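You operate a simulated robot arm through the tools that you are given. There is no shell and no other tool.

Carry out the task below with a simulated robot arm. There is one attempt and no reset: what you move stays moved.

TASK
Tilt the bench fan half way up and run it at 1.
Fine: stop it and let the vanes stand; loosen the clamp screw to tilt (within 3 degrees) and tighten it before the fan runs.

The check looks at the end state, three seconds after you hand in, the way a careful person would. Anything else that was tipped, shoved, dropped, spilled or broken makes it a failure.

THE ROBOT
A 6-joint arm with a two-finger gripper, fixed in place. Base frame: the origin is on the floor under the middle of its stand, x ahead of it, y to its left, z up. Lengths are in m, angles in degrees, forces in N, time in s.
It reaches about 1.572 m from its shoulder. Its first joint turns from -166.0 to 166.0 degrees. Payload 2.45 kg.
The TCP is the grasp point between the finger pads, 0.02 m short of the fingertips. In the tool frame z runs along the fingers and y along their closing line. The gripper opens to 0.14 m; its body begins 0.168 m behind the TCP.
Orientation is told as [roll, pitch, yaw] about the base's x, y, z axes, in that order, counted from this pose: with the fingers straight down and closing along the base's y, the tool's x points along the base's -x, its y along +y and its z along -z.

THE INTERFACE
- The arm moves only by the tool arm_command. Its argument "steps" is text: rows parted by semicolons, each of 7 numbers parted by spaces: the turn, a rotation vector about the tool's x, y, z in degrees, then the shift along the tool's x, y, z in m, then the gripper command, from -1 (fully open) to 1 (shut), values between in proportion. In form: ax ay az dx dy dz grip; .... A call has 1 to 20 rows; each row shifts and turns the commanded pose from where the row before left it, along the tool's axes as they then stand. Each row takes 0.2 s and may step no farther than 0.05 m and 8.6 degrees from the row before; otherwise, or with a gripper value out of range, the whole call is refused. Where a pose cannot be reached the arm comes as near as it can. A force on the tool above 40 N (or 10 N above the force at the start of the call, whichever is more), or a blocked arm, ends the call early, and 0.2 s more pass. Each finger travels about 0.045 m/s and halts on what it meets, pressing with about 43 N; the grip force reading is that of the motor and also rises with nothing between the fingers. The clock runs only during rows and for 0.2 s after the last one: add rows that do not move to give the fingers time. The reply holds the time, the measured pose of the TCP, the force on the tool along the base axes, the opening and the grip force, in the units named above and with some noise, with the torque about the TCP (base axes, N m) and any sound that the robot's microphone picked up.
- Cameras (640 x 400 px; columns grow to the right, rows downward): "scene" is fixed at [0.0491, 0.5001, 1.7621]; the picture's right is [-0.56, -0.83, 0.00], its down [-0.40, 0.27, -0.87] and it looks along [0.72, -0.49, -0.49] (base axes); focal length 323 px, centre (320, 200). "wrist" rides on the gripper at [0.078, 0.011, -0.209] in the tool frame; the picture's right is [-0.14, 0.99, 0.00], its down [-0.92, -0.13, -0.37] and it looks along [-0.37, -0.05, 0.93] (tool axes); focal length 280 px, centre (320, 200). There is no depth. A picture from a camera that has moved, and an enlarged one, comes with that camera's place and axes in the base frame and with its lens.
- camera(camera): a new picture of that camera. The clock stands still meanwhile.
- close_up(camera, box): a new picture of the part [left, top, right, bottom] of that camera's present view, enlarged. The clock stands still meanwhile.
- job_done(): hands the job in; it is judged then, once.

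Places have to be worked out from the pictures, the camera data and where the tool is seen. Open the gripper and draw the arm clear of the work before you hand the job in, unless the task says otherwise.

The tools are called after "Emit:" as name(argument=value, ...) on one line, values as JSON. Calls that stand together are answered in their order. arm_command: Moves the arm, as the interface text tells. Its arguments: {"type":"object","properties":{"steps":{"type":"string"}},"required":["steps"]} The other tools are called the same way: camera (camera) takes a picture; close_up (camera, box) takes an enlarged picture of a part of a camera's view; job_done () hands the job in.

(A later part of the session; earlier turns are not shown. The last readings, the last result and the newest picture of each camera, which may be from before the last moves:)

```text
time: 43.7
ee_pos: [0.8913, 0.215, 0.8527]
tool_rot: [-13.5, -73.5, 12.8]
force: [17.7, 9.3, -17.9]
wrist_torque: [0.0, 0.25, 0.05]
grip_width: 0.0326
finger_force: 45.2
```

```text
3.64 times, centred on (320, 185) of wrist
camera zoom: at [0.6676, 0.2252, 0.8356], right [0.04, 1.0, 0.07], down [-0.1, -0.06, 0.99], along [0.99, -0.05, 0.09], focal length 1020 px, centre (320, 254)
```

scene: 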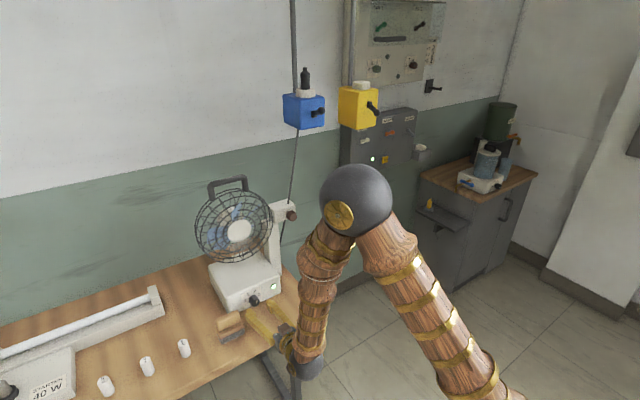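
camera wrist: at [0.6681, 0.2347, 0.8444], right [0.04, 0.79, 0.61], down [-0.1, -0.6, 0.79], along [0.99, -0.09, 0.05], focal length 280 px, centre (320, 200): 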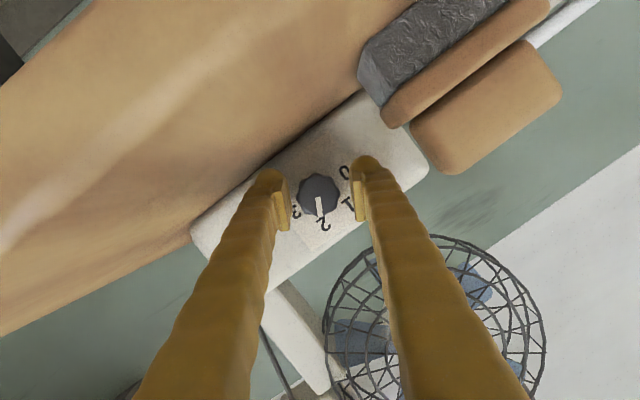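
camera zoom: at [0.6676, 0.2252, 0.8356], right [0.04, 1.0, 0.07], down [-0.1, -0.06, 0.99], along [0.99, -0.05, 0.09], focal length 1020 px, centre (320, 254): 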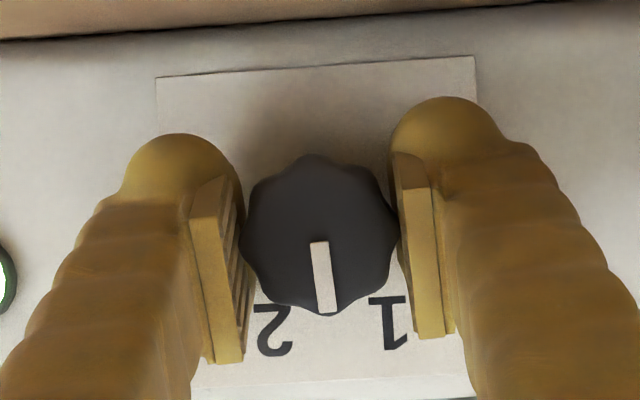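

The knob is now midway between 2 and 1; some load has built up (about 27 N). I'll ease along the load direction and continue turning to 1.

Emit:
arm_command(steps="0 0 0 0.0013 0.0011 0.0025 0.75; 1.12 0 -3.84 0 0 0 0.75; 1.12 0 -3.84 0 0 0 0.75; 1.12 0 -3.84 0 0 0 0.75; 1.12 0 -3.84 0 0 0 0.75")

Emit:
close_up(camera="wrist", box=[240, 130, 400, 240])

```text
time: 44.2
ee_pos: [0.8904, 0.2136, 0.8537]
tool_rot: [-14.6, -73.5, 13.9]
force: [-7.1, 1.6, 6.4]
wrist_torque: [0.01, -0.12, 0.03]
grip_width: 0.0328
finger_force: 45.2
stopped in row 2: the force on the tool passed its limit at 41 N (the readings are from after the stop); the commanded pose is now the measured one
```

```text
3.64 times, centred on (320, 185) of wrist
camera zoom: at [0.6679, 0.2252, 0.8351], right [0.04, 1.0, 0.06], down [-0.1, -0.06, 0.99], along [0.99, -0.05, 0.1], focal length 1020 px, centre (320, 254)
```

zoom: 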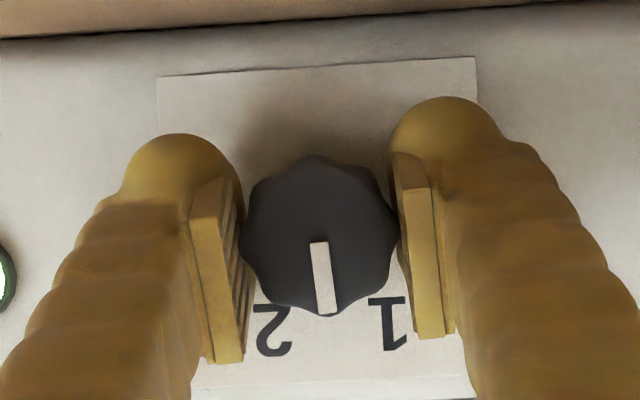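

Easing that way raised the load, so the force reading is what the tool exerts; the stop has relaxed it. I'll turn on in a few small steps and look at the load sign.

Emit:
arm_command(steps="1.12 0 -3.84 0 0 0 0.75; 1.12 0 -3.84 0 0 0 0.75; 1.12 0 -3.84 0 0 0 0.75")

```text
time: 45.0
ee_pos: [0.8908, 0.2151, 0.8525]
tool_rot: [-46.1, -67.3, 43.9]
force: [-18.1, 2.3, 7.4]
wrist_torque: [0.01, -0.06, 0.04]
grip_width: 0.0328
finger_force: 45.5
```

Emit:
arm_command(steps="1.12 0 -3.84 -0.0003 0 0.001 0.75; 1.12 0 -3.84 0 0 0 0.75; 1.12 0 -3.84 0 0 0 0.75")

Emit:
close_up(camera="wrist", box=[240, 130, 400, 240])

```text
time: 45.4
ee_pos: [0.8914, 0.2152, 0.8525]
tool_rot: [-51.7, -65.1, 48.8]
force: [-9.6, 1.0, 2.7]
wrist_torque: [-0.01, -0.02, 0.03]
grip_width: 0.0327
finger_force: 44.9
stopped in row 2: the force on the tool passed its limit at 41 N (the readings are from after the stop); the commanded pose is now the measured one
```

```text
3.64 times, centred on (320, 185) of wrist
camera zoom: at [0.6681, 0.2205, 0.8331], right [0.04, 0.98, -0.2], down [-0.1, 0.21, 0.97], along [0.99, -0.02, 0.1], focal length 1020 px, centre (320, 254)
```

zoom: 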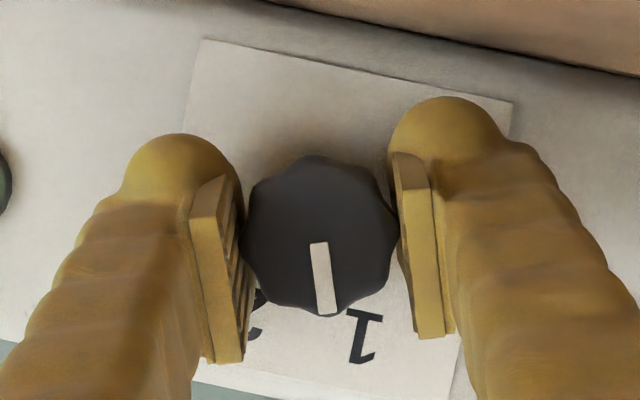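

Pointer is about 20° past vertical toward 1, with 1 at 30°. Ten more degrees bring it to 1.

Emit:
arm_command(steps="1.12 0 -3.84 0 0 0 0.75; 1.12 0 -3.84 0 0 0 0.75; 0.84 0 -2.88 0 0 0 0.75")

Emit:
close_up(camera="wrist", box=[240, 130, 400, 240])

```text
time: 46.2
ee_pos: [0.8904, 0.2152, 0.8536]
tool_rot: [-64.7, -56.0, 60.2]
force: [-14.8, -0.5, 4.3]
wrist_torque: [0.0, -0.09, 0.06]
grip_width: 0.0327
finger_force: 45.4
```

```text
3.64 times, centred on (320, 185) of wrist
camera zoom: at [0.6681, 0.2168, 0.8327], right [0.04, 0.92, -0.39], down [-0.1, 0.39, 0.92], along [0.99, 0.0, 0.1], focal length 1020 px, centre (320, 254)
```

zoom: 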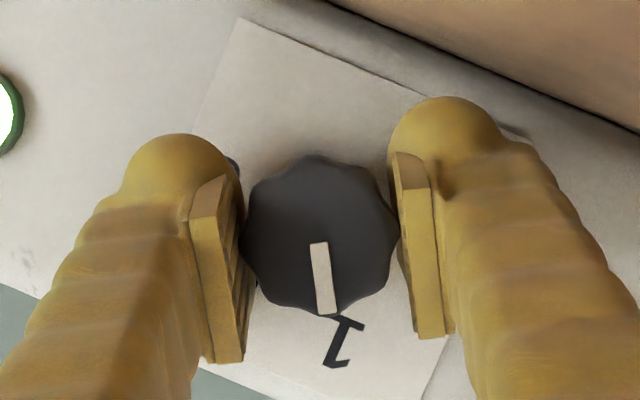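

Pointer now on 1. I'll release, swing the open fingers back +60° around the knob and regrip for the step to 0.

Emit:
arm_command(steps="0 0 0 0 0 0 0.286; 0 0 0 0 0 0 0.286; 0 0 0 0 0 0 0.286; -2.09 0 7.2 0 0 0 0.286; -2.09 0 7.2 0 0 0 0.286; -2.09 0 7.2 0 0 0 0.286; -2.09 0 7.2 0 0 0 0.286; -2.09 0 7.2 0 0 0 0.286; -2.09 0 7.2 0 0 0 0.286; -2.09 0 7.2 0 0 0 0.286; -2.09 0 7.2 0 0 0 0.286")

Emit:
close_up(camera="wrist", box=[240, 130, 400, 240])

```text
time: 48.6
ee_pos: [0.8917, 0.215, 0.8525]
tool_rot: [64.1, -56.5, -59.8]
force: [0.1, 0.6, 0.9]
wrist_torque: [0.04, 0.02, 0.0]
grip_width: 0.0499
finger_force: 0.1
```

```text
3.64 times, centred on (320, 185) of wrist
camera zoom: at [0.6678, 0.2337, 0.8433], right [0.04, 0.79, 0.61], down [-0.1, -0.6, 0.79], along [0.99, -0.09, 0.05], focal length 1020 px, centre (320, 254)
```

zoom: 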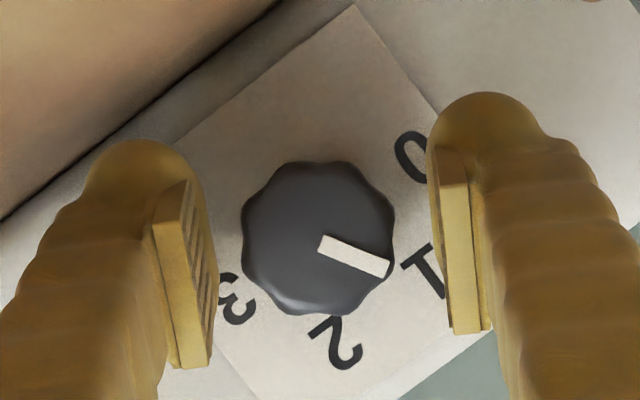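

Well centred (TCP projects right on the knob's centre). Close and check the load.

Emit:
arm_command(steps="0 0 0 0 0 0 0.5; 0 0 0 0 0 0 0.65; 0 0 0 0 0 0 0.65; 0 0 0 0 0 0 0.65")

```text
time: 49.6
ee_pos: [0.8903, 0.2134, 0.8522]
tool_rot: [63.9, -56.6, -59.7]
force: [-1.8, -3.4, -1.1]
wrist_torque: [-0.02, 0.04, 0.02]
grip_width: 0.0324
finger_force: 44.6
```

Low load. Turn counter-clockwise in 4° steps.

Emit:
arm_command(steps="1.12 0 -3.84 0 0 0 0.65; 1.12 0 -3.84 0 0 0 0.65; 1.12 0 -3.84 0 0 0 0.65; 1.12 0 -3.84 0 0 0 0.65")

```text
time: 50.6
ee_pos: [0.8907, 0.2148, 0.8516]
tool_rot: [40.8, -69.0, -39.1]
force: [-27.9, -6.3, 1.1]
wrist_torque: [-0.01, -0.01, 0.02]
grip_width: 0.0325
finger_force: 44.9
```

Emit:
arm_command(steps="0 0 0 -0.00028 0 0.00096 0.65; 0 0 0 0 0 0 0.65")

```text
time: 51.2
ee_pos: [0.8924, 0.214, 0.8516]
tool_rot: [40.9, -69.0, -39.1]
force: [-38.9, -7.8, 1.6]
wrist_torque: [-0.02, 0.03, -0.12]
grip_width: 0.0323
finger_force: 44.9
```

Moving +x increased the push-back, so the fingertips are bearing on the front panel. I'll back off 4 mm in −x.

Emit:
arm_command(steps="0 0 0 0.00056 0 -0.00192 0.65; 0 0 0 0.00056 0 -0.00192 0.65; 0 0 0 0 0 0 0.65")

```text
time: 52.0
ee_pos: [0.8892, 0.2143, 0.8533]
tool_rot: [41.3, -69.1, -39.6]
force: [38.1, -4.7, -3.5]
wrist_torque: [-0.03, -0.04, 0.02]
grip_width: 0.0321
finger_force: 45.0
```

That overshot the other way (grip holds it axially), so neutral is about 2 mm back in. Correct, then keep turning.

Emit:
arm_command(steps="0 0 0 -0.00056 0 0.00192 0.65; 1.12 0 -3.84 0 0 0 0.65; 1.12 0 -3.84 0 0 0 0.65")

```text
time: 52.8
ee_pos: [0.8891, 0.2142, 0.8529]
tool_rot: [19.2, -72.9, -18.6]
force: [-27.1, -11.8, 23.8]
wrist_torque: [0.03, -0.25, -0.17]
grip_width: 0.0325
finger_force: 45.1
```

Emit:
arm_command(steps="0 0 0 -0.0007 -0.0005 -0.0014 0.65; 1.12 0 -3.84 0 0 0 0.65; 1.12 0 -3.84 0 0 0 0.65")

Emit:
close_up(camera="wrist", box=[240, 130, 400, 240])

```text
time: 53.6
ee_pos: [0.8892, 0.2143, 0.8522]
tool_rot: [-8.7, -73.7, 8.2]
force: [17.4, 6.4, -2.1]
wrist_torque: [-0.02, -0.09, 0.12]
grip_width: 0.0324
finger_force: 44.1
```

```text
3.64 times, centred on (320, 185) of wrist
camera zoom: at [0.6662, 0.2258, 0.8359], right [0.04, 1.0, 0.09], down [-0.1, -0.09, 0.99], along [0.99, -0.05, 0.09], focal length 1020 px, centre (320, 254)
```

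zoom: 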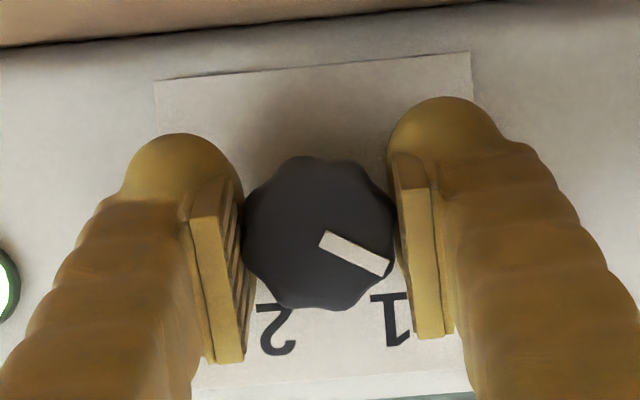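

The pointer has left 1 and heads for 0, about 33° to go. Continue in small batches.

Emit:
arm_command(steps="1.12 0 -3.84 0 0 0 0.65; 1.12 0 -3.84 0 0 0 0.65; 1.12 0 -3.84 0 0 0 0.65")

```text
time: 54.4
ee_pos: [0.8894, 0.2148, 0.8532]
tool_rot: [-42.7, -68.4, 40.7]
force: [-0.8, 19.4, -5.1]
wrist_torque: [0.0, 0.09, 0.29]
grip_width: 0.0322
finger_force: 45.0
```

Emit:
arm_command(steps="1.12 0 -3.84 0 0.001 0 0.65; 1.12 0 -3.84 0 0 0 0.65; 1.12 0 -3.84 0 0 0 0.65")

Emit:
close_up(camera="wrist", box=[240, 130, 400, 240])

```text
time: 55.2
ee_pos: [0.8897, 0.2158, 0.8528]
tool_rot: [-60.8, -59.3, 56.7]
force: [1.2, 9.6, -8.3]
wrist_torque: [-0.03, 0.12, 0.09]
grip_width: 0.0326
finger_force: 45.2
```

```text
3.64 times, centred on (320, 185) of wrist
camera zoom: at [0.6661, 0.2185, 0.8333], right [0.04, 0.95, -0.32], down [-0.1, 0.33, 0.94], along [0.99, -0.01, 0.1], focal length 1020 px, centre (320, 254)
```

zoom: 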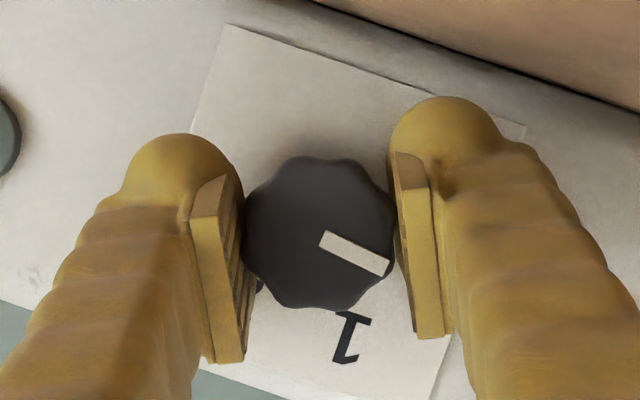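

The LED is now dark, so it has switched off; about 7° remain to the 0 mark.

Emit:
arm_command(steps="1.05 0 -3.6 0 0 0 0.65; 1.05 0 -3.6 0 0 0 0.65; 0 0 0 0 0 0 0.65")

Emit:
close_up(camera="wrist", box=[200, 110, 440, 260])

```text
time: 56.0
ee_pos: [0.8892, 0.2148, 0.8529]
tool_rot: [-67.5, -52.7, 62.3]
force: [0.1, 7.9, -8.0]
wrist_torque: [0.42, 0.3, -0.04]
grip_width: 0.0325
finger_force: 44.9
```

```text
2.67 times, centred on (320, 185) of wrist
camera zoom: at [0.6661, 0.2161, 0.8331], right [0.04, 0.9, -0.44], down [-0.1, 0.45, 0.89], along [0.99, 0.01, 0.1], focal length 748 px, centre (320, 240)
```

zoom: 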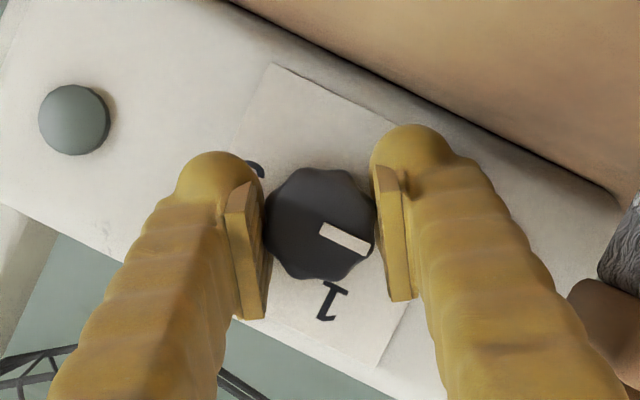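

LED off and the torque about x rose to 0.42 Nm, i.e. the stop at 0. Release, draw back along −x and unroll.

Emit:
arm_command(steps="0 0 0 0 0 0 0.286; 0 0 0 0 0 0 0.286; 0 0 0 0 0 0 0.286; 0 0 0 0.0112 0 -0.0384 0.286; 0 0 0 0.0112 0 -0.0384 0.286; -2.2 0 7.58 0 0 0 0.286; -2.2 0 7.58 0 0 0 0.286; -2.2 0 7.58 0 0 0 0.286; -2.2 0 7.58 0 0 0 0.286; -1.4 0 4.8 0 0 0 0.286")

Emit:
camera(camera="wrist")

Emit:
close_up(camera="scene", box=[170, 160, 330, 350])

```text
time: 58.2
ee_pos: [0.8106, 0.2149, 0.8533]
tool_rot: [9.7, -73.6, -9.6]
force: [0.4, 0.3, -0.4]
wrist_torque: [0.01, 0.01, 0.0]
grip_width: 0.0498
finger_force: 0.0
```

```text
taken
camera wrist: at [0.5865, 0.2285, 0.8367], right [0.04, 0.98, 0.18], down [-0.1, -0.17, 0.98], along [0.99, -0.06, 0.09], focal length 280 px, centre (320, 200)
```

wrist: 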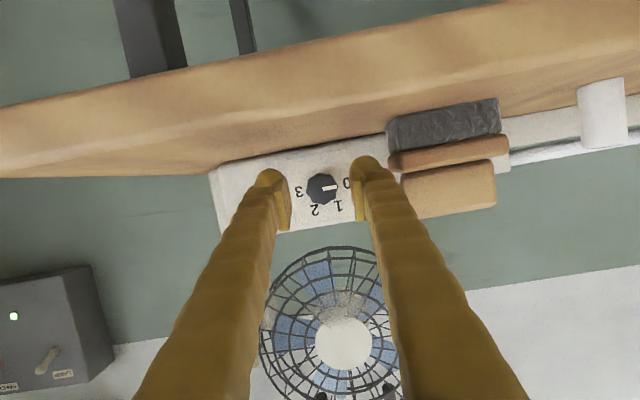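

```text
2.11 times, centred on (250, 255) of scene
camera zoom: at [0.0491, 0.5001, 1.7621], right [-0.56, -0.83, 0.0], down [-0.4, 0.27, -0.87], along [0.72, -0.49, -0.49], focal length 681 px, centre (467, 84)
```

zoom: 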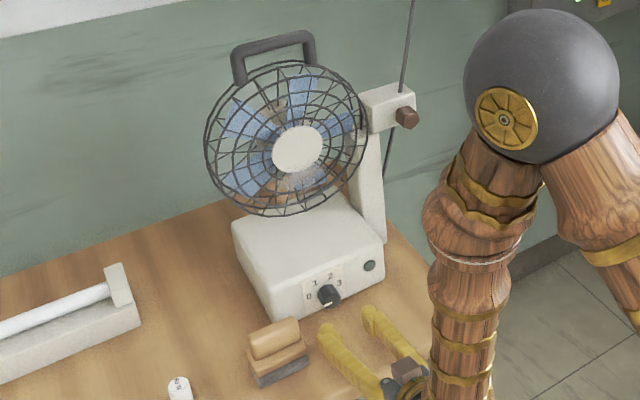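

Knob reads 0 and the light is out. While the vanes run down, I'll retreat, rise to the clamp knob's height and level the tool in front of it at standoff.

Emit:
arm_command(steps="0.7 0 -2.4 0.0112 0 -0.0384 0.286; 0 0 0 0.0056 0 -0.0192 0.286; 0 0 0 -0.0345 -0.0314 -0.01 0.286; 0 0 0 -0.0345 -0.0314 -0.01 0.286; 0 0 0 -0.0345 -0.0314 -0.01 0.286; 0 0 0 -0.0345 -0.0314 -0.01 0.286; 0 0 0 -0.0345 -0.0314 -0.01 0.286; 0 0 0 -0.0345 -0.0314 -0.01 0.286; 0 0 0 -0.0345 -0.0314 -0.01 0.286; 0 -8.1 0 0 0 0 0.286; 0 -8.1 0 0 0 0 0.286; 0 0 0 0 0 0 0.143")

Emit:
camera(camera="wrist")

Emit:
camera(camera="scene")

```text
time: 60.8
ee_pos: [0.7781, 0.0016, 1.1118]
tool_rot: [119.2, -89.8, -119.2]
force: [0.0, 0.5, 0.3]
wrist_torque: [0.02, -0.01, 0.02]
grip_width: 0.0597
finger_force: 0.0
out of reach, approached as far as the arm can: row 3, 4, 5, 11
```

```text
taken
camera wrist: at [0.5696, 0.0138, 1.0338], right [0.0, 0.99, 0.14], down [-0.37, -0.13, 0.92], along [0.93, -0.06, 0.37], focal length 280 px, centre (320, 200)
```

wrist: 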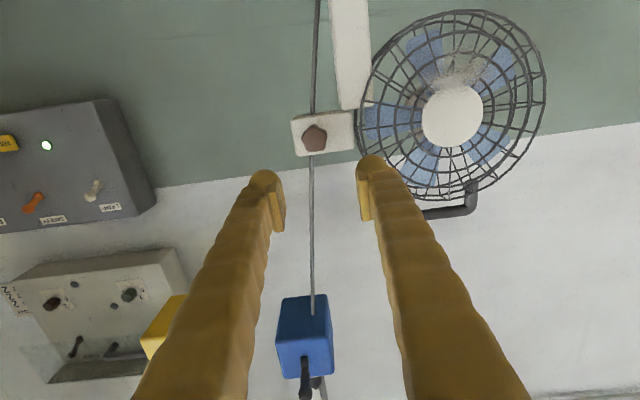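

```text
taken
```

scene: 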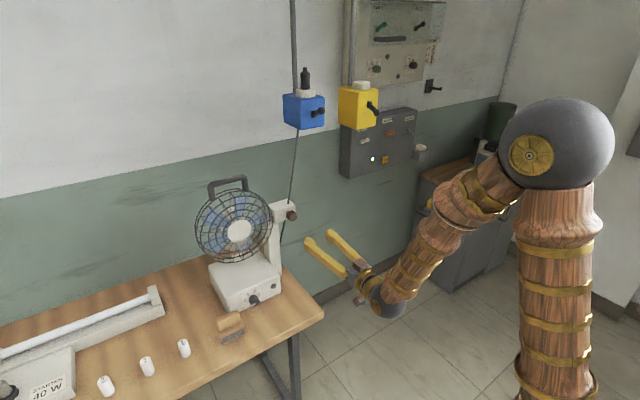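

Close-up of the clamp knob from here.

Emit:
close_up(camera="wrist", box=[275, 90, 375, 180])

Emit:
close_up(camera="wrist", box=[340, 0, 560, 225])

```text
4.44 times, centred on (325, 135) of wrist
camera zoom: at [0.5696, 0.0138, 1.0338], right [0.0, 0.99, 0.14], down [-0.37, -0.13, 0.92], along [0.93, -0.06, 0.37], focal length 1246 px, centre (298, 489)
```

zoom: 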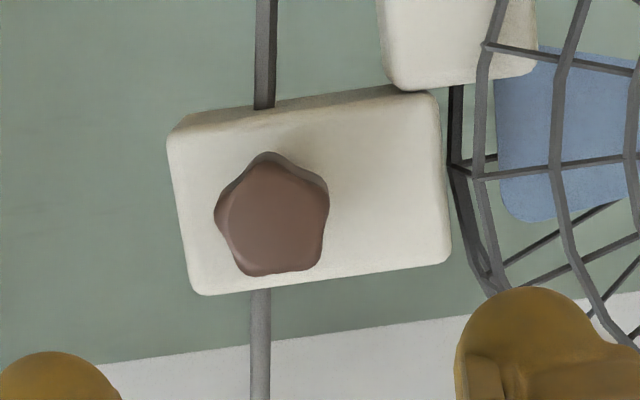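

```text
1.78 times, centred on (450, 112) of wrist
camera zoom: at [0.5696, 0.0138, 1.0338], right [0.0, 0.99, 0.14], down [-0.37, -0.13, 0.92], along [0.93, -0.06, 0.37], focal length 498 px, centre (89, 356)
```

zoom: 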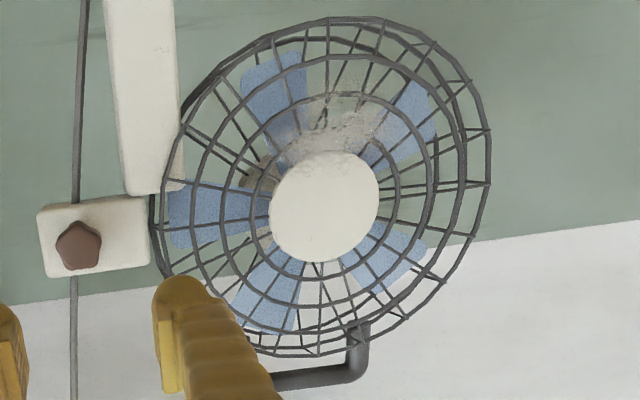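

Knob head: front x≈0.969, back x≈0.999, axis y≈−0.003, z≈1.1025, diameter ~0.04; the cage rim is at y≥0.06, so I'll grip with the fingers one above the other. Move up to standoff and roll +90° about the tool axis.

Emit:
arm_command(steps="0 0 0 0.0031 -0.0015 0.0407 0.143; 0 0 0 0.0031 -0.0015 0.0407 0.143; 0 0 0 0.0031 -0.0016 0.0406 0.143; 0 0 8.2 0 0 0 0.143; 0 0 8.2 0 0 0 0.143; 0 0 8.2 0 0 0 0.143; 0 0 8.2 0 0 0 0.143; 0 0 8.2 0 0 0 0.143; 0 0 8.2 0 0 0 0.143; 0 0 8.2 0 0 0 0.143; 0 0 8.2 0 0 0 0.143; 0 0 8.2 0 0 0 0.143; 0 0 8.2 0 0 0 0.143; 0 0 8.0 0 0 0 0.143; 0 0 0 0 0 0 0.143")

Emit:
camera(camera="wrist")

```text
time: 64.0
ee_pos: [0.8996, -0.0023, 1.1017]
tool_rot: [90.1, 0.2, -90.1]
force: [-0.7, 0.1, -0.1]
wrist_torque: [0.0, -0.01, 0.0]
grip_width: 0.06
finger_force: 0.1
```

```text
taken
camera wrist: at [0.6912, 0.0762, 1.1138], right [0.0, -0.14, 0.99], down [-0.37, -0.92, -0.13], along [0.93, -0.37, -0.05], focal length 280 px, centre (320, 200)
```

wrist: 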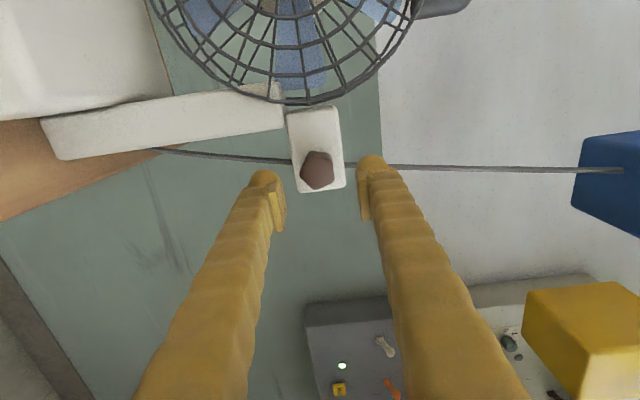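

Emit:
close_up(camera="wrist", box=[250, 90, 400, 240])

```text
2.67 times, centred on (325, 165) of wrist
camera zoom: at [0.6912, 0.0762, 1.1138], right [0.0, -0.14, 0.99], down [-0.37, -0.92, -0.13], along [0.93, -0.37, -0.05], focal length 748 px, centre (307, 293)
```

zoom: 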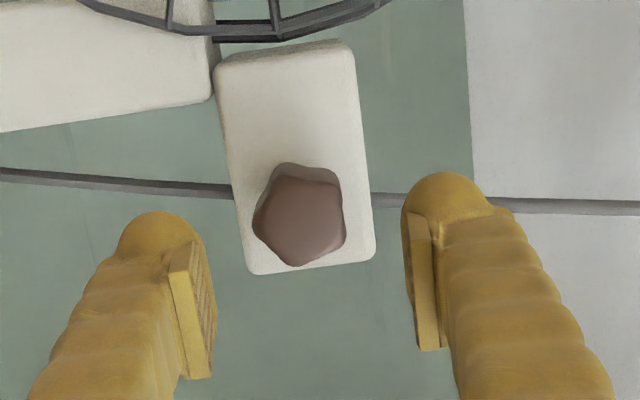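

Axis estimates average y≈−0.004, z≈1.101. Advance 0.078 so the pads straddle the knob head.

Emit:
arm_command(steps="0 0 0 -0.001 0 0.04 0.143; 0 0 0 -0.001 0 0.037 0.143; 0 0 0 0 0 0 0.143")

Emit:
close_up(camera="wrist", box=[240, 120, 400, 240])

Emit:
close_up(camera="scene", box=[230, 160, 350, 260])

```text
time: 64.8
ee_pos: [0.9788, -0.008, 1.1033]
tool_rot: [89.9, 0.2, -90.3]
force: [0.3, 0.8, -0.8]
wrist_torque: [0.02, 0.01, 0.0]
grip_width: 0.06
finger_force: 0.0
```

```text
3.33 times, centred on (320, 180) of wrist
camera zoom: at [0.7687, 0.0731, 1.1153], right [0.0, -0.14, 0.99], down [-0.37, -0.92, -0.13], along [0.93, -0.37, -0.05], focal length 935 px, centre (320, 267)
```

zoom: 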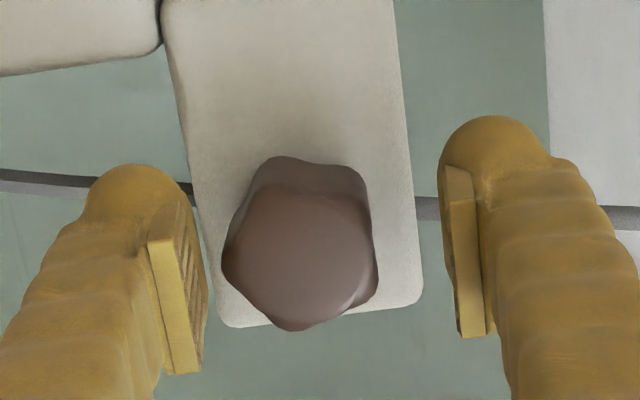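

```text
4.00 times, centred on (290, 210) of scene
camera zoom: at [0.0491, 0.5001, 1.7621], right [-0.56, -0.83, 0.0], down [-0.4, 0.27, -0.87], along [0.72, -0.49, -0.49], focal length 1294 px, centre (440, 160)
```

zoom: 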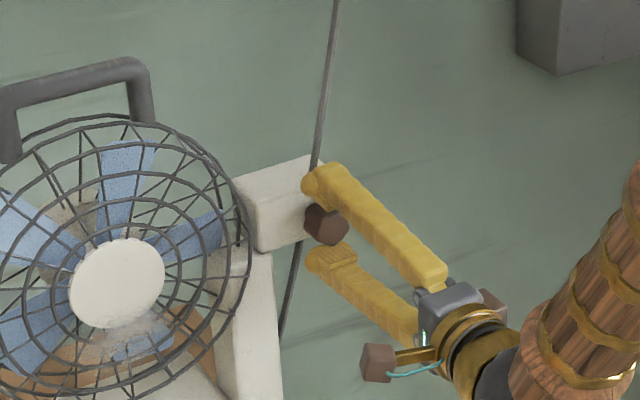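

The knob sits about 4 mm low of the finger midline; shift down 4 mm and close.

Emit:
arm_command(steps="0 0 0 0 -0.004 0 0.143; 0 0 0 0 0 0 0.4; 0 0 0 0 0 0 0.45; 0 0 0 0 0 0 0.5; 0 0 0 0 0 0 0.5")

Emit:
close_up(camera="wrist", box=[240, 120, 400, 240])

```text
time: 66.0
ee_pos: [0.978, -0.0051, 1.1004]
tool_rot: [90.1, 0.2, -90.2]
force: [0.0, -0.1, 0.5]
wrist_torque: [-0.01, -0.03, 0.01]
grip_width: 0.0357
finger_force: 0.6
```

```text
3.33 times, centred on (320, 180) of wrist
camera zoom: at [0.7684, 0.0733, 1.1109], right [0.0, -0.14, 0.99], down [-0.37, -0.92, -0.13], along [0.93, -0.37, -0.05], focal length 935 px, centre (320, 267)
```

zoom: 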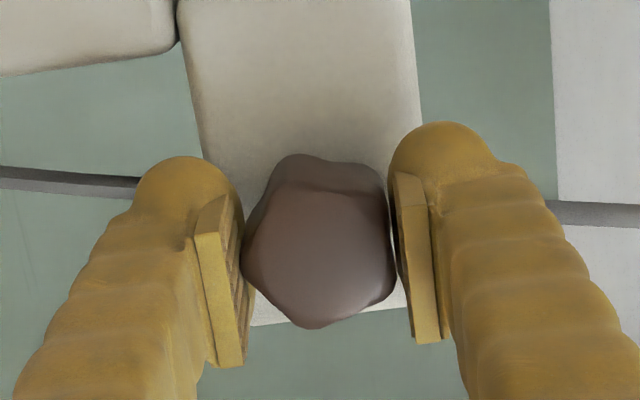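

Nearly touching, well centred. Firm the grip and read the load.

Emit:
arm_command(steps="0 0 0 0 0 0 0.75; 0 0 0 0 0 0 0.75; 0 0 0 0 0 0 0.75")

```text
time: 66.8
ee_pos: [0.9768, -0.0051, 1.101]
tool_rot: [90.2, 0.2, -90.2]
force: [0.1, 0.2, 6.7]
wrist_torque: [0.01, -0.06, 0.03]
grip_width: 0.0341
finger_force: 45.8
```

Good grip. Turn counter-clockwise (loosen) in 4° steps and watch the load.

Emit:
arm_command(steps="0 0 -4 0 0 0 0.75; 0 0 -4 0 0 0 0.75; 0 0 -4 0 0 0 0.75; 0 0 -4 0 0 0 0.75")

Emit:
close_up(camera="wrist", box=[240, 120, 400, 240])

```text
time: 67.8
ee_pos: [0.9767, -0.0047, 1.0989]
tool_rot: [90.2, -15.9, -90.3]
force: [-1.4, -10.3, 16.1]
wrist_torque: [0.04, -0.19, -0.1]
grip_width: 0.034
finger_force: 44.9
```

```text
3.33 times, centred on (320, 180) of wrist
camera zoom: at [0.7685, 0.0736, 1.0891], right [0.0, 0.14, 0.99], down [-0.37, -0.92, 0.13], along [0.93, -0.37, 0.05], focal length 935 px, centre (320, 267)
```

zoom: 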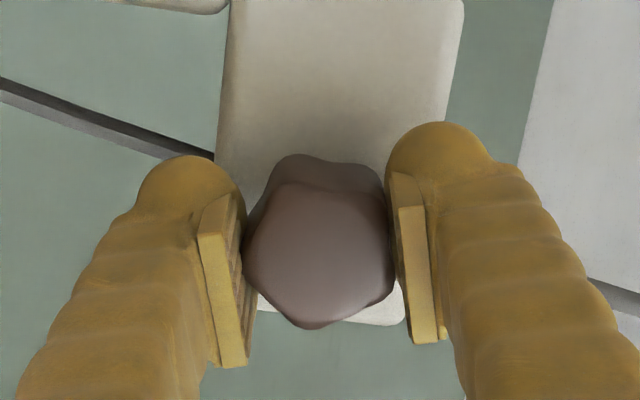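

The screw turns freely with the fingers; the side load shows the true axis is ~4 mm up/left of my TCP. I'll relieve it and make the rotation orbit the true axis.

Emit:
arm_command(steps="0 0 0 -0.0009 0.001 0 0.75; 0 0 -6 -0.00025 0.0004 0 0.75; 0 0 -6 -0.00025 0.0004 0 0.75; 0 0 -6 -0.00025 0.0004 0 0.75; 0 0 -6 -0.00025 0.0004 0 0.75")

```text
time: 69.0
ee_pos: [0.9789, -0.0049, 1.1005]
tool_rot: [89.9, -39.9, -90.1]
force: [2.0, 0.6, -7.2]
wrist_torque: [0.0, 0.08, 0.06]
grip_width: 0.0338
finger_force: 45.7
```

Load is small now. Continue loosening 60°.

Emit:
arm_command(steps="0 0 -6 -0.00022 0.0003 0 0.75; 0 0 -6 -0.00022 0.0003 0 0.75; 0 0 -6 -0.00022 0.0003 0 0.75; 0 0 -6 -0.00022 0.0003 0 0.75; 0 0 -6 -0.00022 0.0003 0 0.75; 0 0 -6 -0.00022 0.0003 0 0.75; 0 0 -6 -0.00022 0.0003 0 0.75; 0 0 -6 -0.00022 0.0003 0 0.75")

Emit:
camera(camera="wrist")

Emit:
close_up(camera="scene", box=[170, 160, 330, 350])

```text
time: 70.2
ee_pos: [0.9778, -0.006, 1.1]
tool_rot: [89.5, -68.7, -89.6]
force: [6.8, 2.5, -0.6]
wrist_torque: [0.03, 0.03, 0.13]
grip_width: 0.0342
finger_force: 44.7
stopped in row 6: the force on the tool passed its limit at 40 N (the readings are from after the stop); the commanded pose is now the measured one
```

```text
taken
camera wrist: at [0.768, 0.0338, 1.0331], right [0.0, 0.87, 0.49], down [-0.37, -0.45, 0.81], along [0.93, -0.18, 0.32], focal length 280 px, centre (320, 200)
```

wrist: 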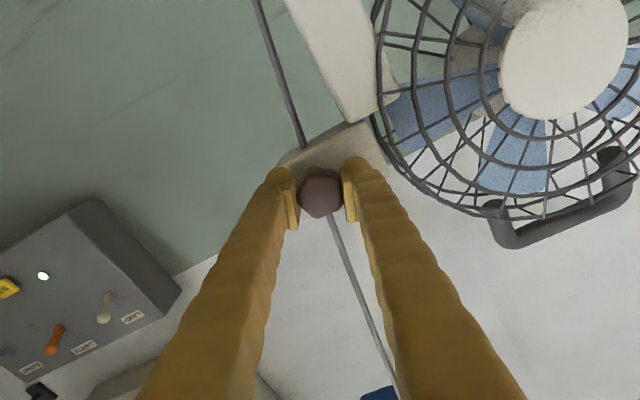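

```text
2.11 times, centred on (250, 255) of scene
camera zoom: at [0.0491, 0.5001, 1.7621], right [-0.56, -0.83, 0.0], down [-0.4, 0.27, -0.87], along [0.72, -0.49, -0.49], focal length 681 px, centre (467, 84)
```

zoom: 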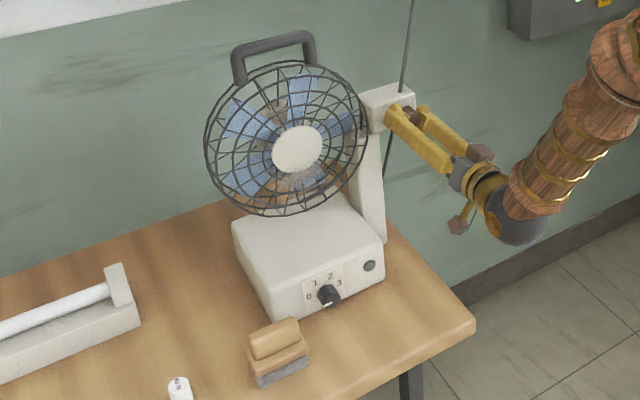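

About 69° loosened so far; the vanes look unmoved between pictures, so they have stopped. Continue with a few steps to see whether it's a stop or just side load.

Emit:
arm_command(steps="0 0 -4 0 0 0 0.75; 0 0 -4 0 0 0 0.75; 0 0 -4 0 0 0 0.75")

```text
time: 71.0
ee_pos: [0.9772, -0.0062, 1.1011]
tool_rot: [88.9, -80.8, -89.0]
force: [14.8, 11.0, -1.8]
wrist_torque: [0.04, 0.15, 0.17]
grip_width: 0.0344
finger_force: 45.1
```

Emit:
arm_command(steps="0 0 0 0 0.0008 0.0009 0.75; 0 0 -4 0 0 0 0.75; 0 0 -4 0 0 0 0.75; 0 0 -4 0 0 0 0.75")

```text
time: 72.0
ee_pos: [0.9781, -0.0044, 1.1001]
tool_rot: [-85.0, -87.2, 84.8]
force: [-38.8, -3.8, -2.8]
wrist_torque: [-0.01, 0.07, -0.07]
grip_width: 0.0342
finger_force: 45.3
```

Emit:
arm_command(steps="0 0 0 0 0 -0.0008 0.75; 0 0 0 0 0 0 0.75")

```text
time: 72.6
ee_pos: [0.9782, -0.0061, 1.1003]
tool_rot: [-85.0, -87.4, 84.9]
force: [-19.0, -12.2, -10.0]
wrist_torque: [0.06, 0.21, -0.15]
grip_width: 0.0339
finger_force: 44.8
```

I'll release to shed the built-up side load and look at the knob's centring before regripping.

Emit:
arm_command(steps="0 0 0 0 0 0 0.3; 0 0 0 0 0 0 0.3; 0 0 0 0 0 0 0.3")

Emit:
close_up(camera="wrist", box=[240, 120, 400, 240])

Emit:
camera(camera="wrist")

```text
time: 73.4
ee_pos: [0.9795, -0.0039, 1.1016]
tool_rot: [-86.5, -87.3, 86.3]
force: [-0.4, -0.2, 0.8]
wrist_torque: [-0.02, -0.03, -0.03]
grip_width: 0.0488
finger_force: 0.1
```

```text
3.33 times, centred on (320, 180) of wrist
camera zoom: at [0.7681, 0.0037, 1.024], right [0.0, 1.0, 0.09], down [-0.37, -0.08, 0.93], along [0.93, -0.04, 0.36], focal length 935 px, centre (320, 267)
```

zoom: 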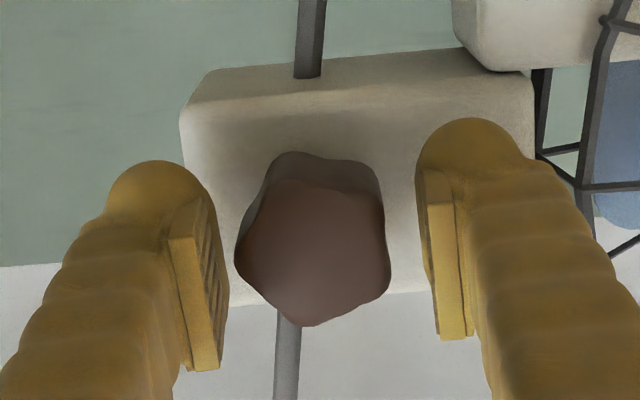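

```text
taken
camera wrist: at [0.7681, 0.0037, 1.024], right [0.0, 1.0, 0.09], down [-0.37, -0.08, 0.93], along [0.93, -0.04, 0.36], focal length 280 px, centre (320, 200)
```

wrist: 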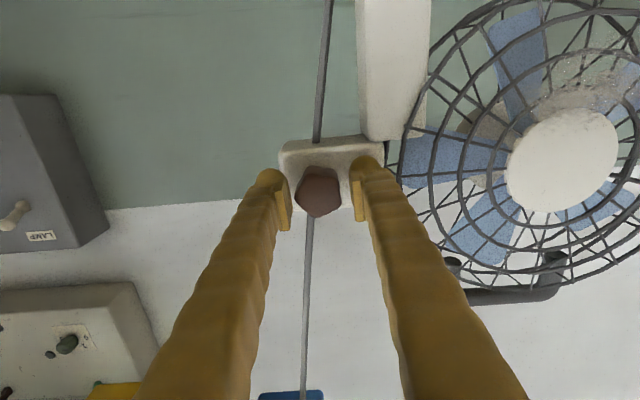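

Screw has visibly turned about 90° and is centred. Regrip and turn a further ~90°.

Emit:
arm_command(steps="0 0 0 0 0 0 0.5; 0 0 0 0 0 0 0.7; 0 0 0 0 0 0 0.7; 0 0 -5 0 0 0 0.7; 0 0 -5 0 0 0 0.7; 0 0 -5 0 0 0 0.7")

```text
time: 74.8
ee_pos: [0.9781, -0.0058, 1.1023]
tool_rot: [-89.6, -72.2, 89.4]
force: [10.5, -3.9, 7.7]
wrist_torque: [-0.05, -0.17, -0.01]
grip_width: 0.0341
finger_force: 44.8
```

Emit:
arm_command(steps="0 0 -5 -0.0005 -0.0005 0.0003 0.7; 0 0 -5 -0.00013 -0.00014 0 0.7; 0 0 -5 -0.00013 -0.00014 0 0.7; 0 0 -5 -0.00013 -0.00014 0 0.7; 0 0 -5 -0.00013 -0.00014 0 0.7")

```text
time: 76.0
ee_pos: [0.9792, -0.005, 1.101]
tool_rot: [-89.6, -47.2, 89.6]
force: [-1.2, 23.6, -9.9]
wrist_torque: [0.77, 0.04, 0.3]
grip_width: 0.0348
finger_force: 45.1
```

Torque about x has jumped to 0.77 Nm. I'll look whether the screw has reached its loosened end.

Emit:
close_up(camera="wrist", box=[240, 120, 400, 240])

Emit:
camera(camera="wrist")

```text
3.33 times, centred on (320, 180) of wrist
camera zoom: at [0.7679, -0.0486, 1.0382], right [0.0, 0.82, -0.57], down [-0.36, 0.53, 0.76], along [0.93, 0.21, 0.3], focal length 935 px, centre (320, 267)
```

zoom: 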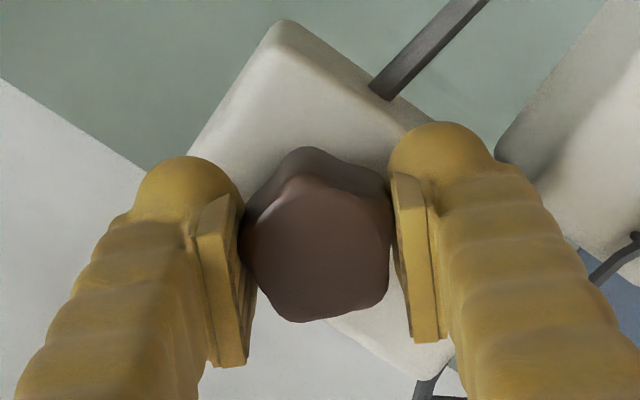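

```text
taken
camera wrist: at [0.7679, -0.0486, 1.0382], right [0.0, 0.82, -0.57], down [-0.36, 0.53, 0.76], along [0.93, 0.21, 0.3], focal length 280 px, centre (320, 200)
```

wrist: 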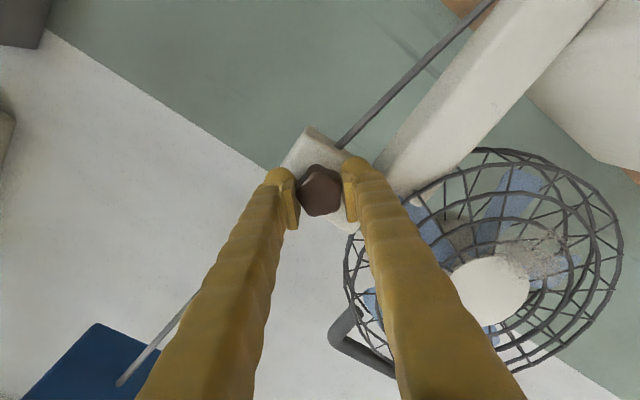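

The pads have slipped a few degrees on the knob against a stop, so the screw is at its loosened end (about 125° from tight). Release, back off and see how the head sits.

Emit:
arm_command(steps="0 0 0 0 0 0 0.2; 0 0 0 0 0 0 0.2; 0 0 0 0 0 0 0.2; 0 0 0 0 0 -0.04 0.143; 0 0 0 0 0 -0.04 0.143; 0 0 0 0 0 -0.04 0.143; 0 0 8.5 0 0 0 0.143; 0 0 8.5 0 0 0 0.143; 0 0 8.5 0 0 0 0.143; 0 0 8.5 0 0 0 0.143; 0 0 8.5 0 0 0 0.143")

Emit:
camera(camera="wrist")

Emit:
camera(camera="scene")

```text
time: 78.4
ee_pos: [0.8579, -0.0059, 1.1026]
tool_rot: [-26.4, -89.8, 26.1]
force: [-0.3, 0.0, -1.2]
wrist_torque: [0.0, 0.03, -0.04]
grip_width: 0.06
finger_force: 0.0
```

```text
taken
camera wrist: at [0.6483, 0.0064, 1.0255], right [0.0, 0.99, 0.14], down [-0.37, -0.13, 0.92], along [0.93, -0.05, 0.36], focal length 280 px, centre (320, 200)
```

wrist: 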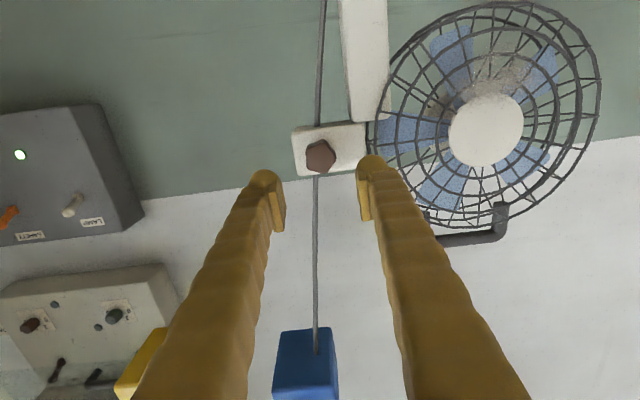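

```text
taken
```

scene: 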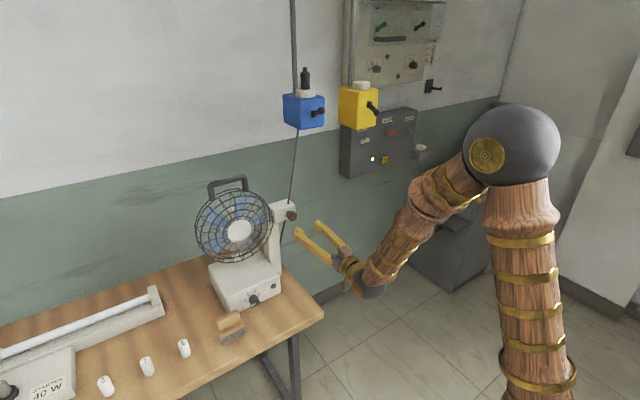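

The head has not dropped; it holds by friction. To move it I'll grip the handle bar from above-front with the tool sloping 45° down. First rise and re-pitch in the arm plane (avoiding the wrist flip).

Emit:
arm_command(steps="0 0 0 -0.05 0.0012 0 0.143; 0 0 0 -0.05 0.0012 0 0.143; 0 0 0 -0.05 0.0012 0 0.143; 0 0 0 -0.05 0.0012 0 0.143; 0 0 0 -0.05 0.0012 0 0.143; 0 0 0 -0.05 0 0 0.143; 0 8.4 0 0 0 0 0.143; 0 8.4 0 0 0 0 0.143; 0 8.4 0 0 0 0 0.143; 0 8.4 0 0 0 0 0.143; 0 8.4 0 0 0 0 0.143; 0 3 0 0 0 0 0.143")

Emit:
camera(camera="wrist")

Emit:
camera(camera="scene")

```text
time: 81.0
ee_pos: [0.8582, 0.0015, 1.4027]
tool_rot: [-0.3, -44.8, 0.0]
force: [0.0, 0.0, 0.9]
wrist_torque: [0.0, -0.02, 0.01]
grip_width: 0.0599
finger_force: 0.0
```

```text
taken
camera wrist: at [0.6552, 0.0142, 1.4967], right [0.1, 0.99, 0.09], down [0.39, -0.13, 0.91], along [0.91, -0.05, -0.4], focal length 280 px, centre (320, 200)
```

wrist: 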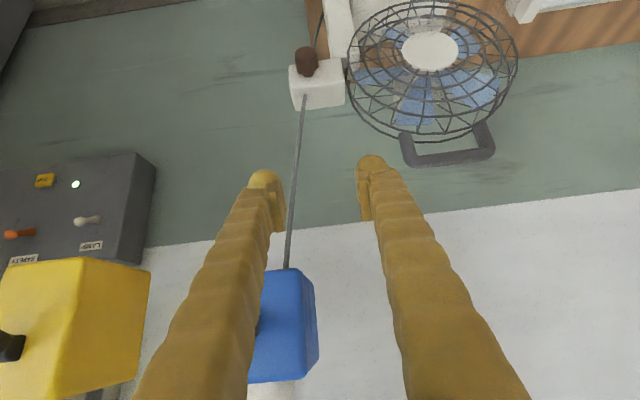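

```text
taken
```

scene: 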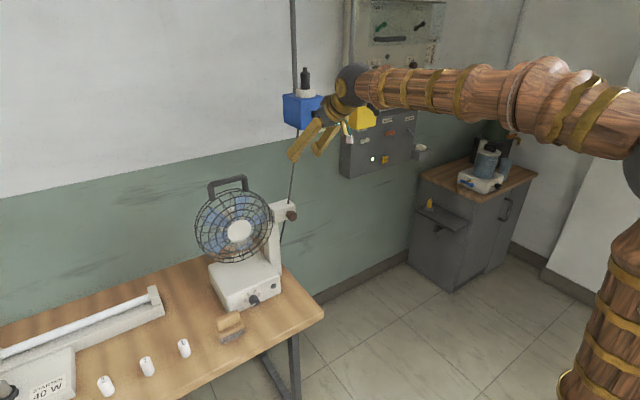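

Clean transition to a 45° slope. Now slide left to the handle's mid-plane and look.

Emit:
arm_command(steps="0 0 0 0 0.05 0 0.143; 0 0 0 0 0.05 0 0.143; 0 0 0 0 0.05 0 0.143; 0 0 0 0 0.048 0 0.143")

Emit:
camera(camera="wrist")

Emit:
close_up(camera="wrist", box=[210, 0, 430, 190])

```text
time: 82.0
ee_pos: [0.8584, 0.2, 1.4002]
tool_rot: [-0.3, -45.0, 0.0]
force: [-0.4, 0.0, 0.8]
wrist_torque: [0.01, -0.02, -0.01]
grip_width: 0.0601
finger_force: 0.0
```

```text
taken
camera wrist: at [0.655, 0.2123, 1.4939], right [0.1, 0.99, 0.09], down [0.39, -0.13, 0.91], along [0.91, -0.06, -0.4], focal length 280 px, centre (320, 200)
```

wrist: 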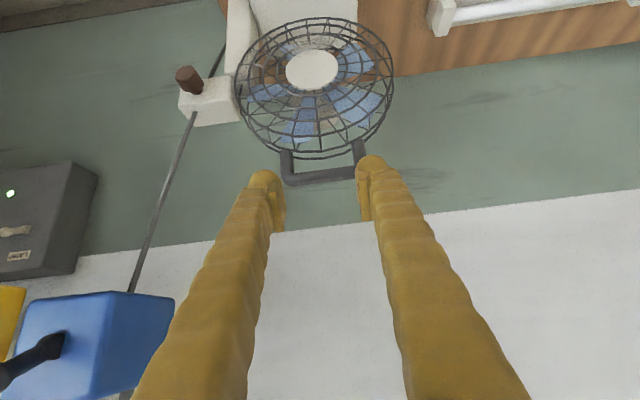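

```text
2.11 times, centred on (320, 95) of wrist
camera zoom: at [0.655, 0.2123, 1.4939], right [0.1, 0.99, 0.09], down [0.39, -0.13, 0.91], along [0.91, -0.06, -0.4], focal length 590 px, centre (320, 421)
```

zoom: 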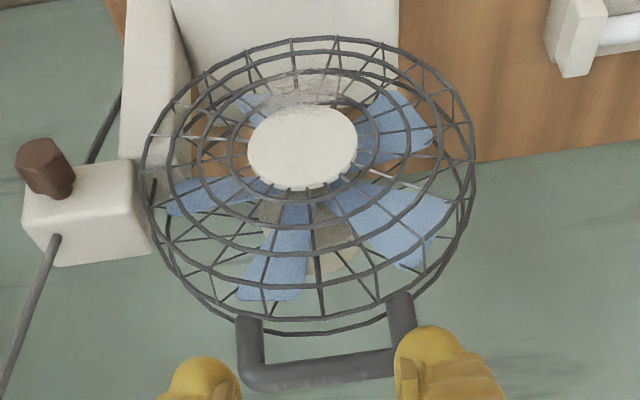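

Triangulated handle bar centre ≈ [1.049, 0.199, 1.285], about 18 mm thick. I'll roll the fingers +90° so they pass in front of and behind the bar, narrow them, and come to a pre-grasp 8 cm short along the tool axis.

Emit:
arm_command(steps="0 0 8.2 0 0 0 0.3; 0 0 8.2 0 0 0 0.457; 0 0 8.2 0 0 0 0.457; 0 0 8.2 0 0 0 0.457; 0 0 8.2 0 0 0 0.457; 0 0 8.2 0 0 0 0.457; 0 0 8.2 0 0 0 0.457; 0 0 8.2 0 0 0 0.457; 0 0 8.2 0 0 0 0.457; 0 0 8.2 0 0 0 0.457; 0 0 8.0 0 0 0 0.457; 0 0 0 -0.0003 0.0137 0.0332 0.457; 0 0 0 -0.0003 0.0137 0.0332 0.457; 0 0 0 -0.0003 0.0137 0.0332 0.457; 0 0 0 -0.0003 0.0137 0.0332 0.457; 0 0 0 0 0 0 0.457")

Emit:
camera(camera="wrist")

Emit:
camera(camera="scene")

```text
time: 85.4
ee_pos: [0.9929, 0.1974, 1.3493]
tool_rot: [44.8, -0.2, -90.3]
force: [0.1, -0.5, -0.3]
wrist_torque: [0.0, 0.01, -0.03]
grip_width: 0.038
finger_force: 0.0
```

```text
taken
camera wrist: at [0.852, 0.278, 1.504], right [0.7, -0.14, 0.7], down [-0.35, -0.92, 0.17], along [0.62, -0.37, -0.69], focal length 280 px, centre (320, 200)
```

wrist: 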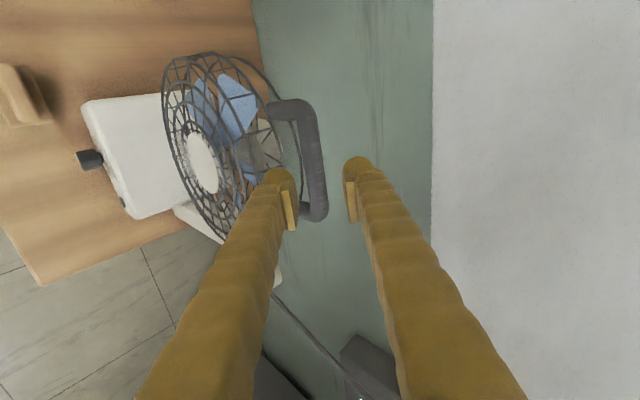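

```text
taken
```

scene: 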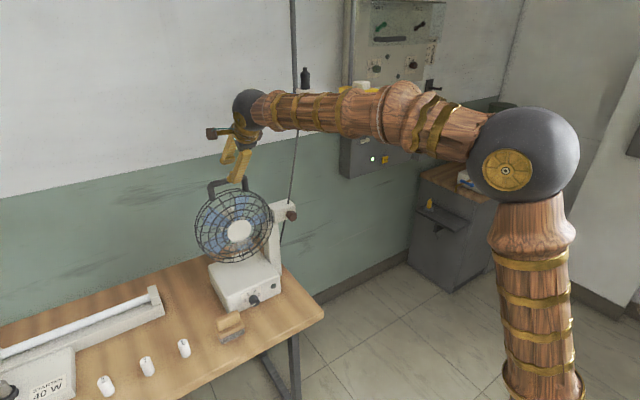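

Emit:
close_up(camera="wrist", box=[250, 80, 370, 240])

Emit:
close_up(camera="wrist", box=[140, 30, 340, 260])

Emit:
close_up(camera="scene", box=[180, 100, 300, 280])

```text
2.50 times, centred on (310, 160) of wrist
camera zoom: at [0.852, 0.278, 1.504], right [0.7, -0.14, 0.7], down [-0.35, -0.92, 0.17], along [0.62, -0.37, -0.69], focal length 701 px, centre (345, 300)
```

zoom: 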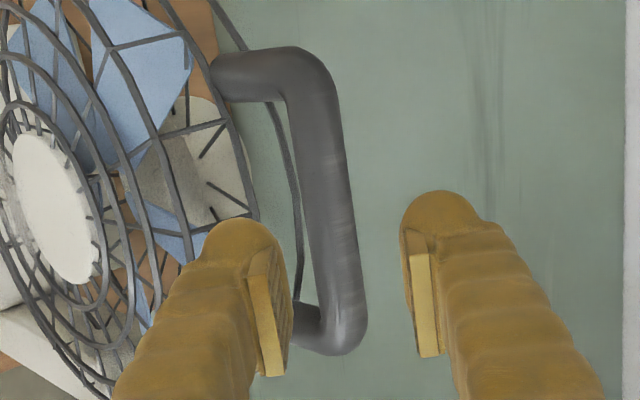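

```text
1.74 times, centred on (240, 145) of wrist
camera zoom: at [0.852, 0.278, 1.504], right [0.7, -0.14, 0.7], down [-0.35, -0.92, 0.17], along [0.62, -0.37, -0.69], focal length 488 px, centre (459, 296)
```

zoom: 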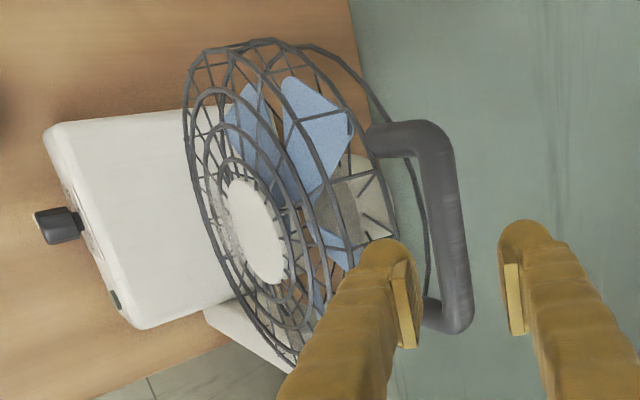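

```text
2.22 times, centred on (240, 190) of scene
camera zoom: at [0.0491, 0.5001, 1.7621], right [-0.56, -0.83, 0.0], down [-0.4, 0.27, -0.87], along [0.72, -0.49, -0.49], focal length 719 px, centre (498, 222)
```

zoom: 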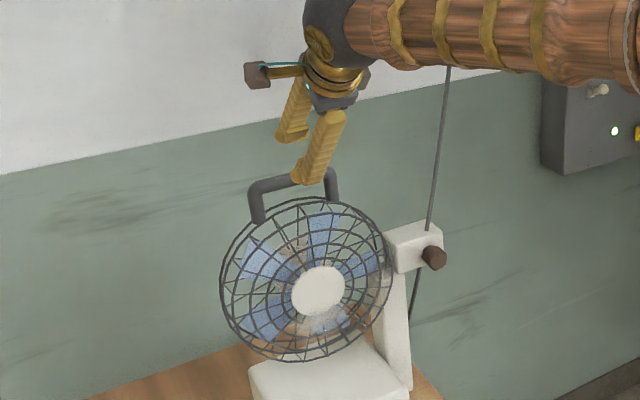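

The bar lies 8 mm toward the front finger from the tool axis and about 85 mm ahead. Shift 8 mm and go half way in, then look again.

Emit:
arm_command(steps="0 0 0 0 -0.0078 0 0.457; 0 0 0 0 0 0.025 0.457; 0 0 0 0 0 0.025 0.457; 0 0 0 0 0 0 0.457")

Emit:
close_up(camera="wrist", box=[210, 80, 390, 260])

```text
time: 86.4
ee_pos: [1.0196, 0.1994, 1.3074]
tool_rot: [44.8, -0.1, -90.2]
force: [1.4, -0.5, -0.1]
wrist_torque: [-0.02, -0.01, -0.04]
grip_width: 0.038
finger_force: 0.0
```

```text
2.22 times, centred on (300, 170) of wrist
camera zoom: at [0.8805, 0.2787, 1.4639], right [0.7, -0.14, 0.7], down [-0.35, -0.92, 0.17], along [0.62, -0.37, -0.69], focal length 623 px, centre (364, 267)
```

zoom: 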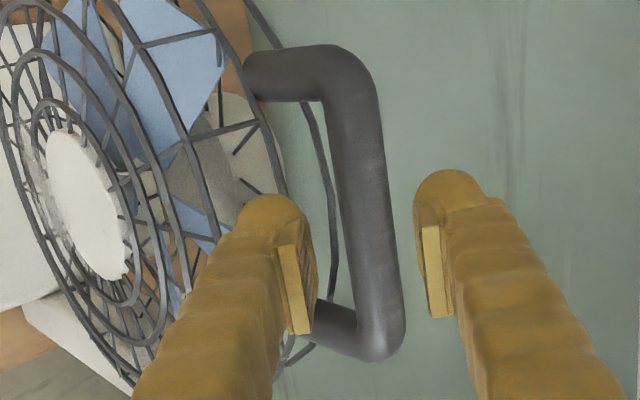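

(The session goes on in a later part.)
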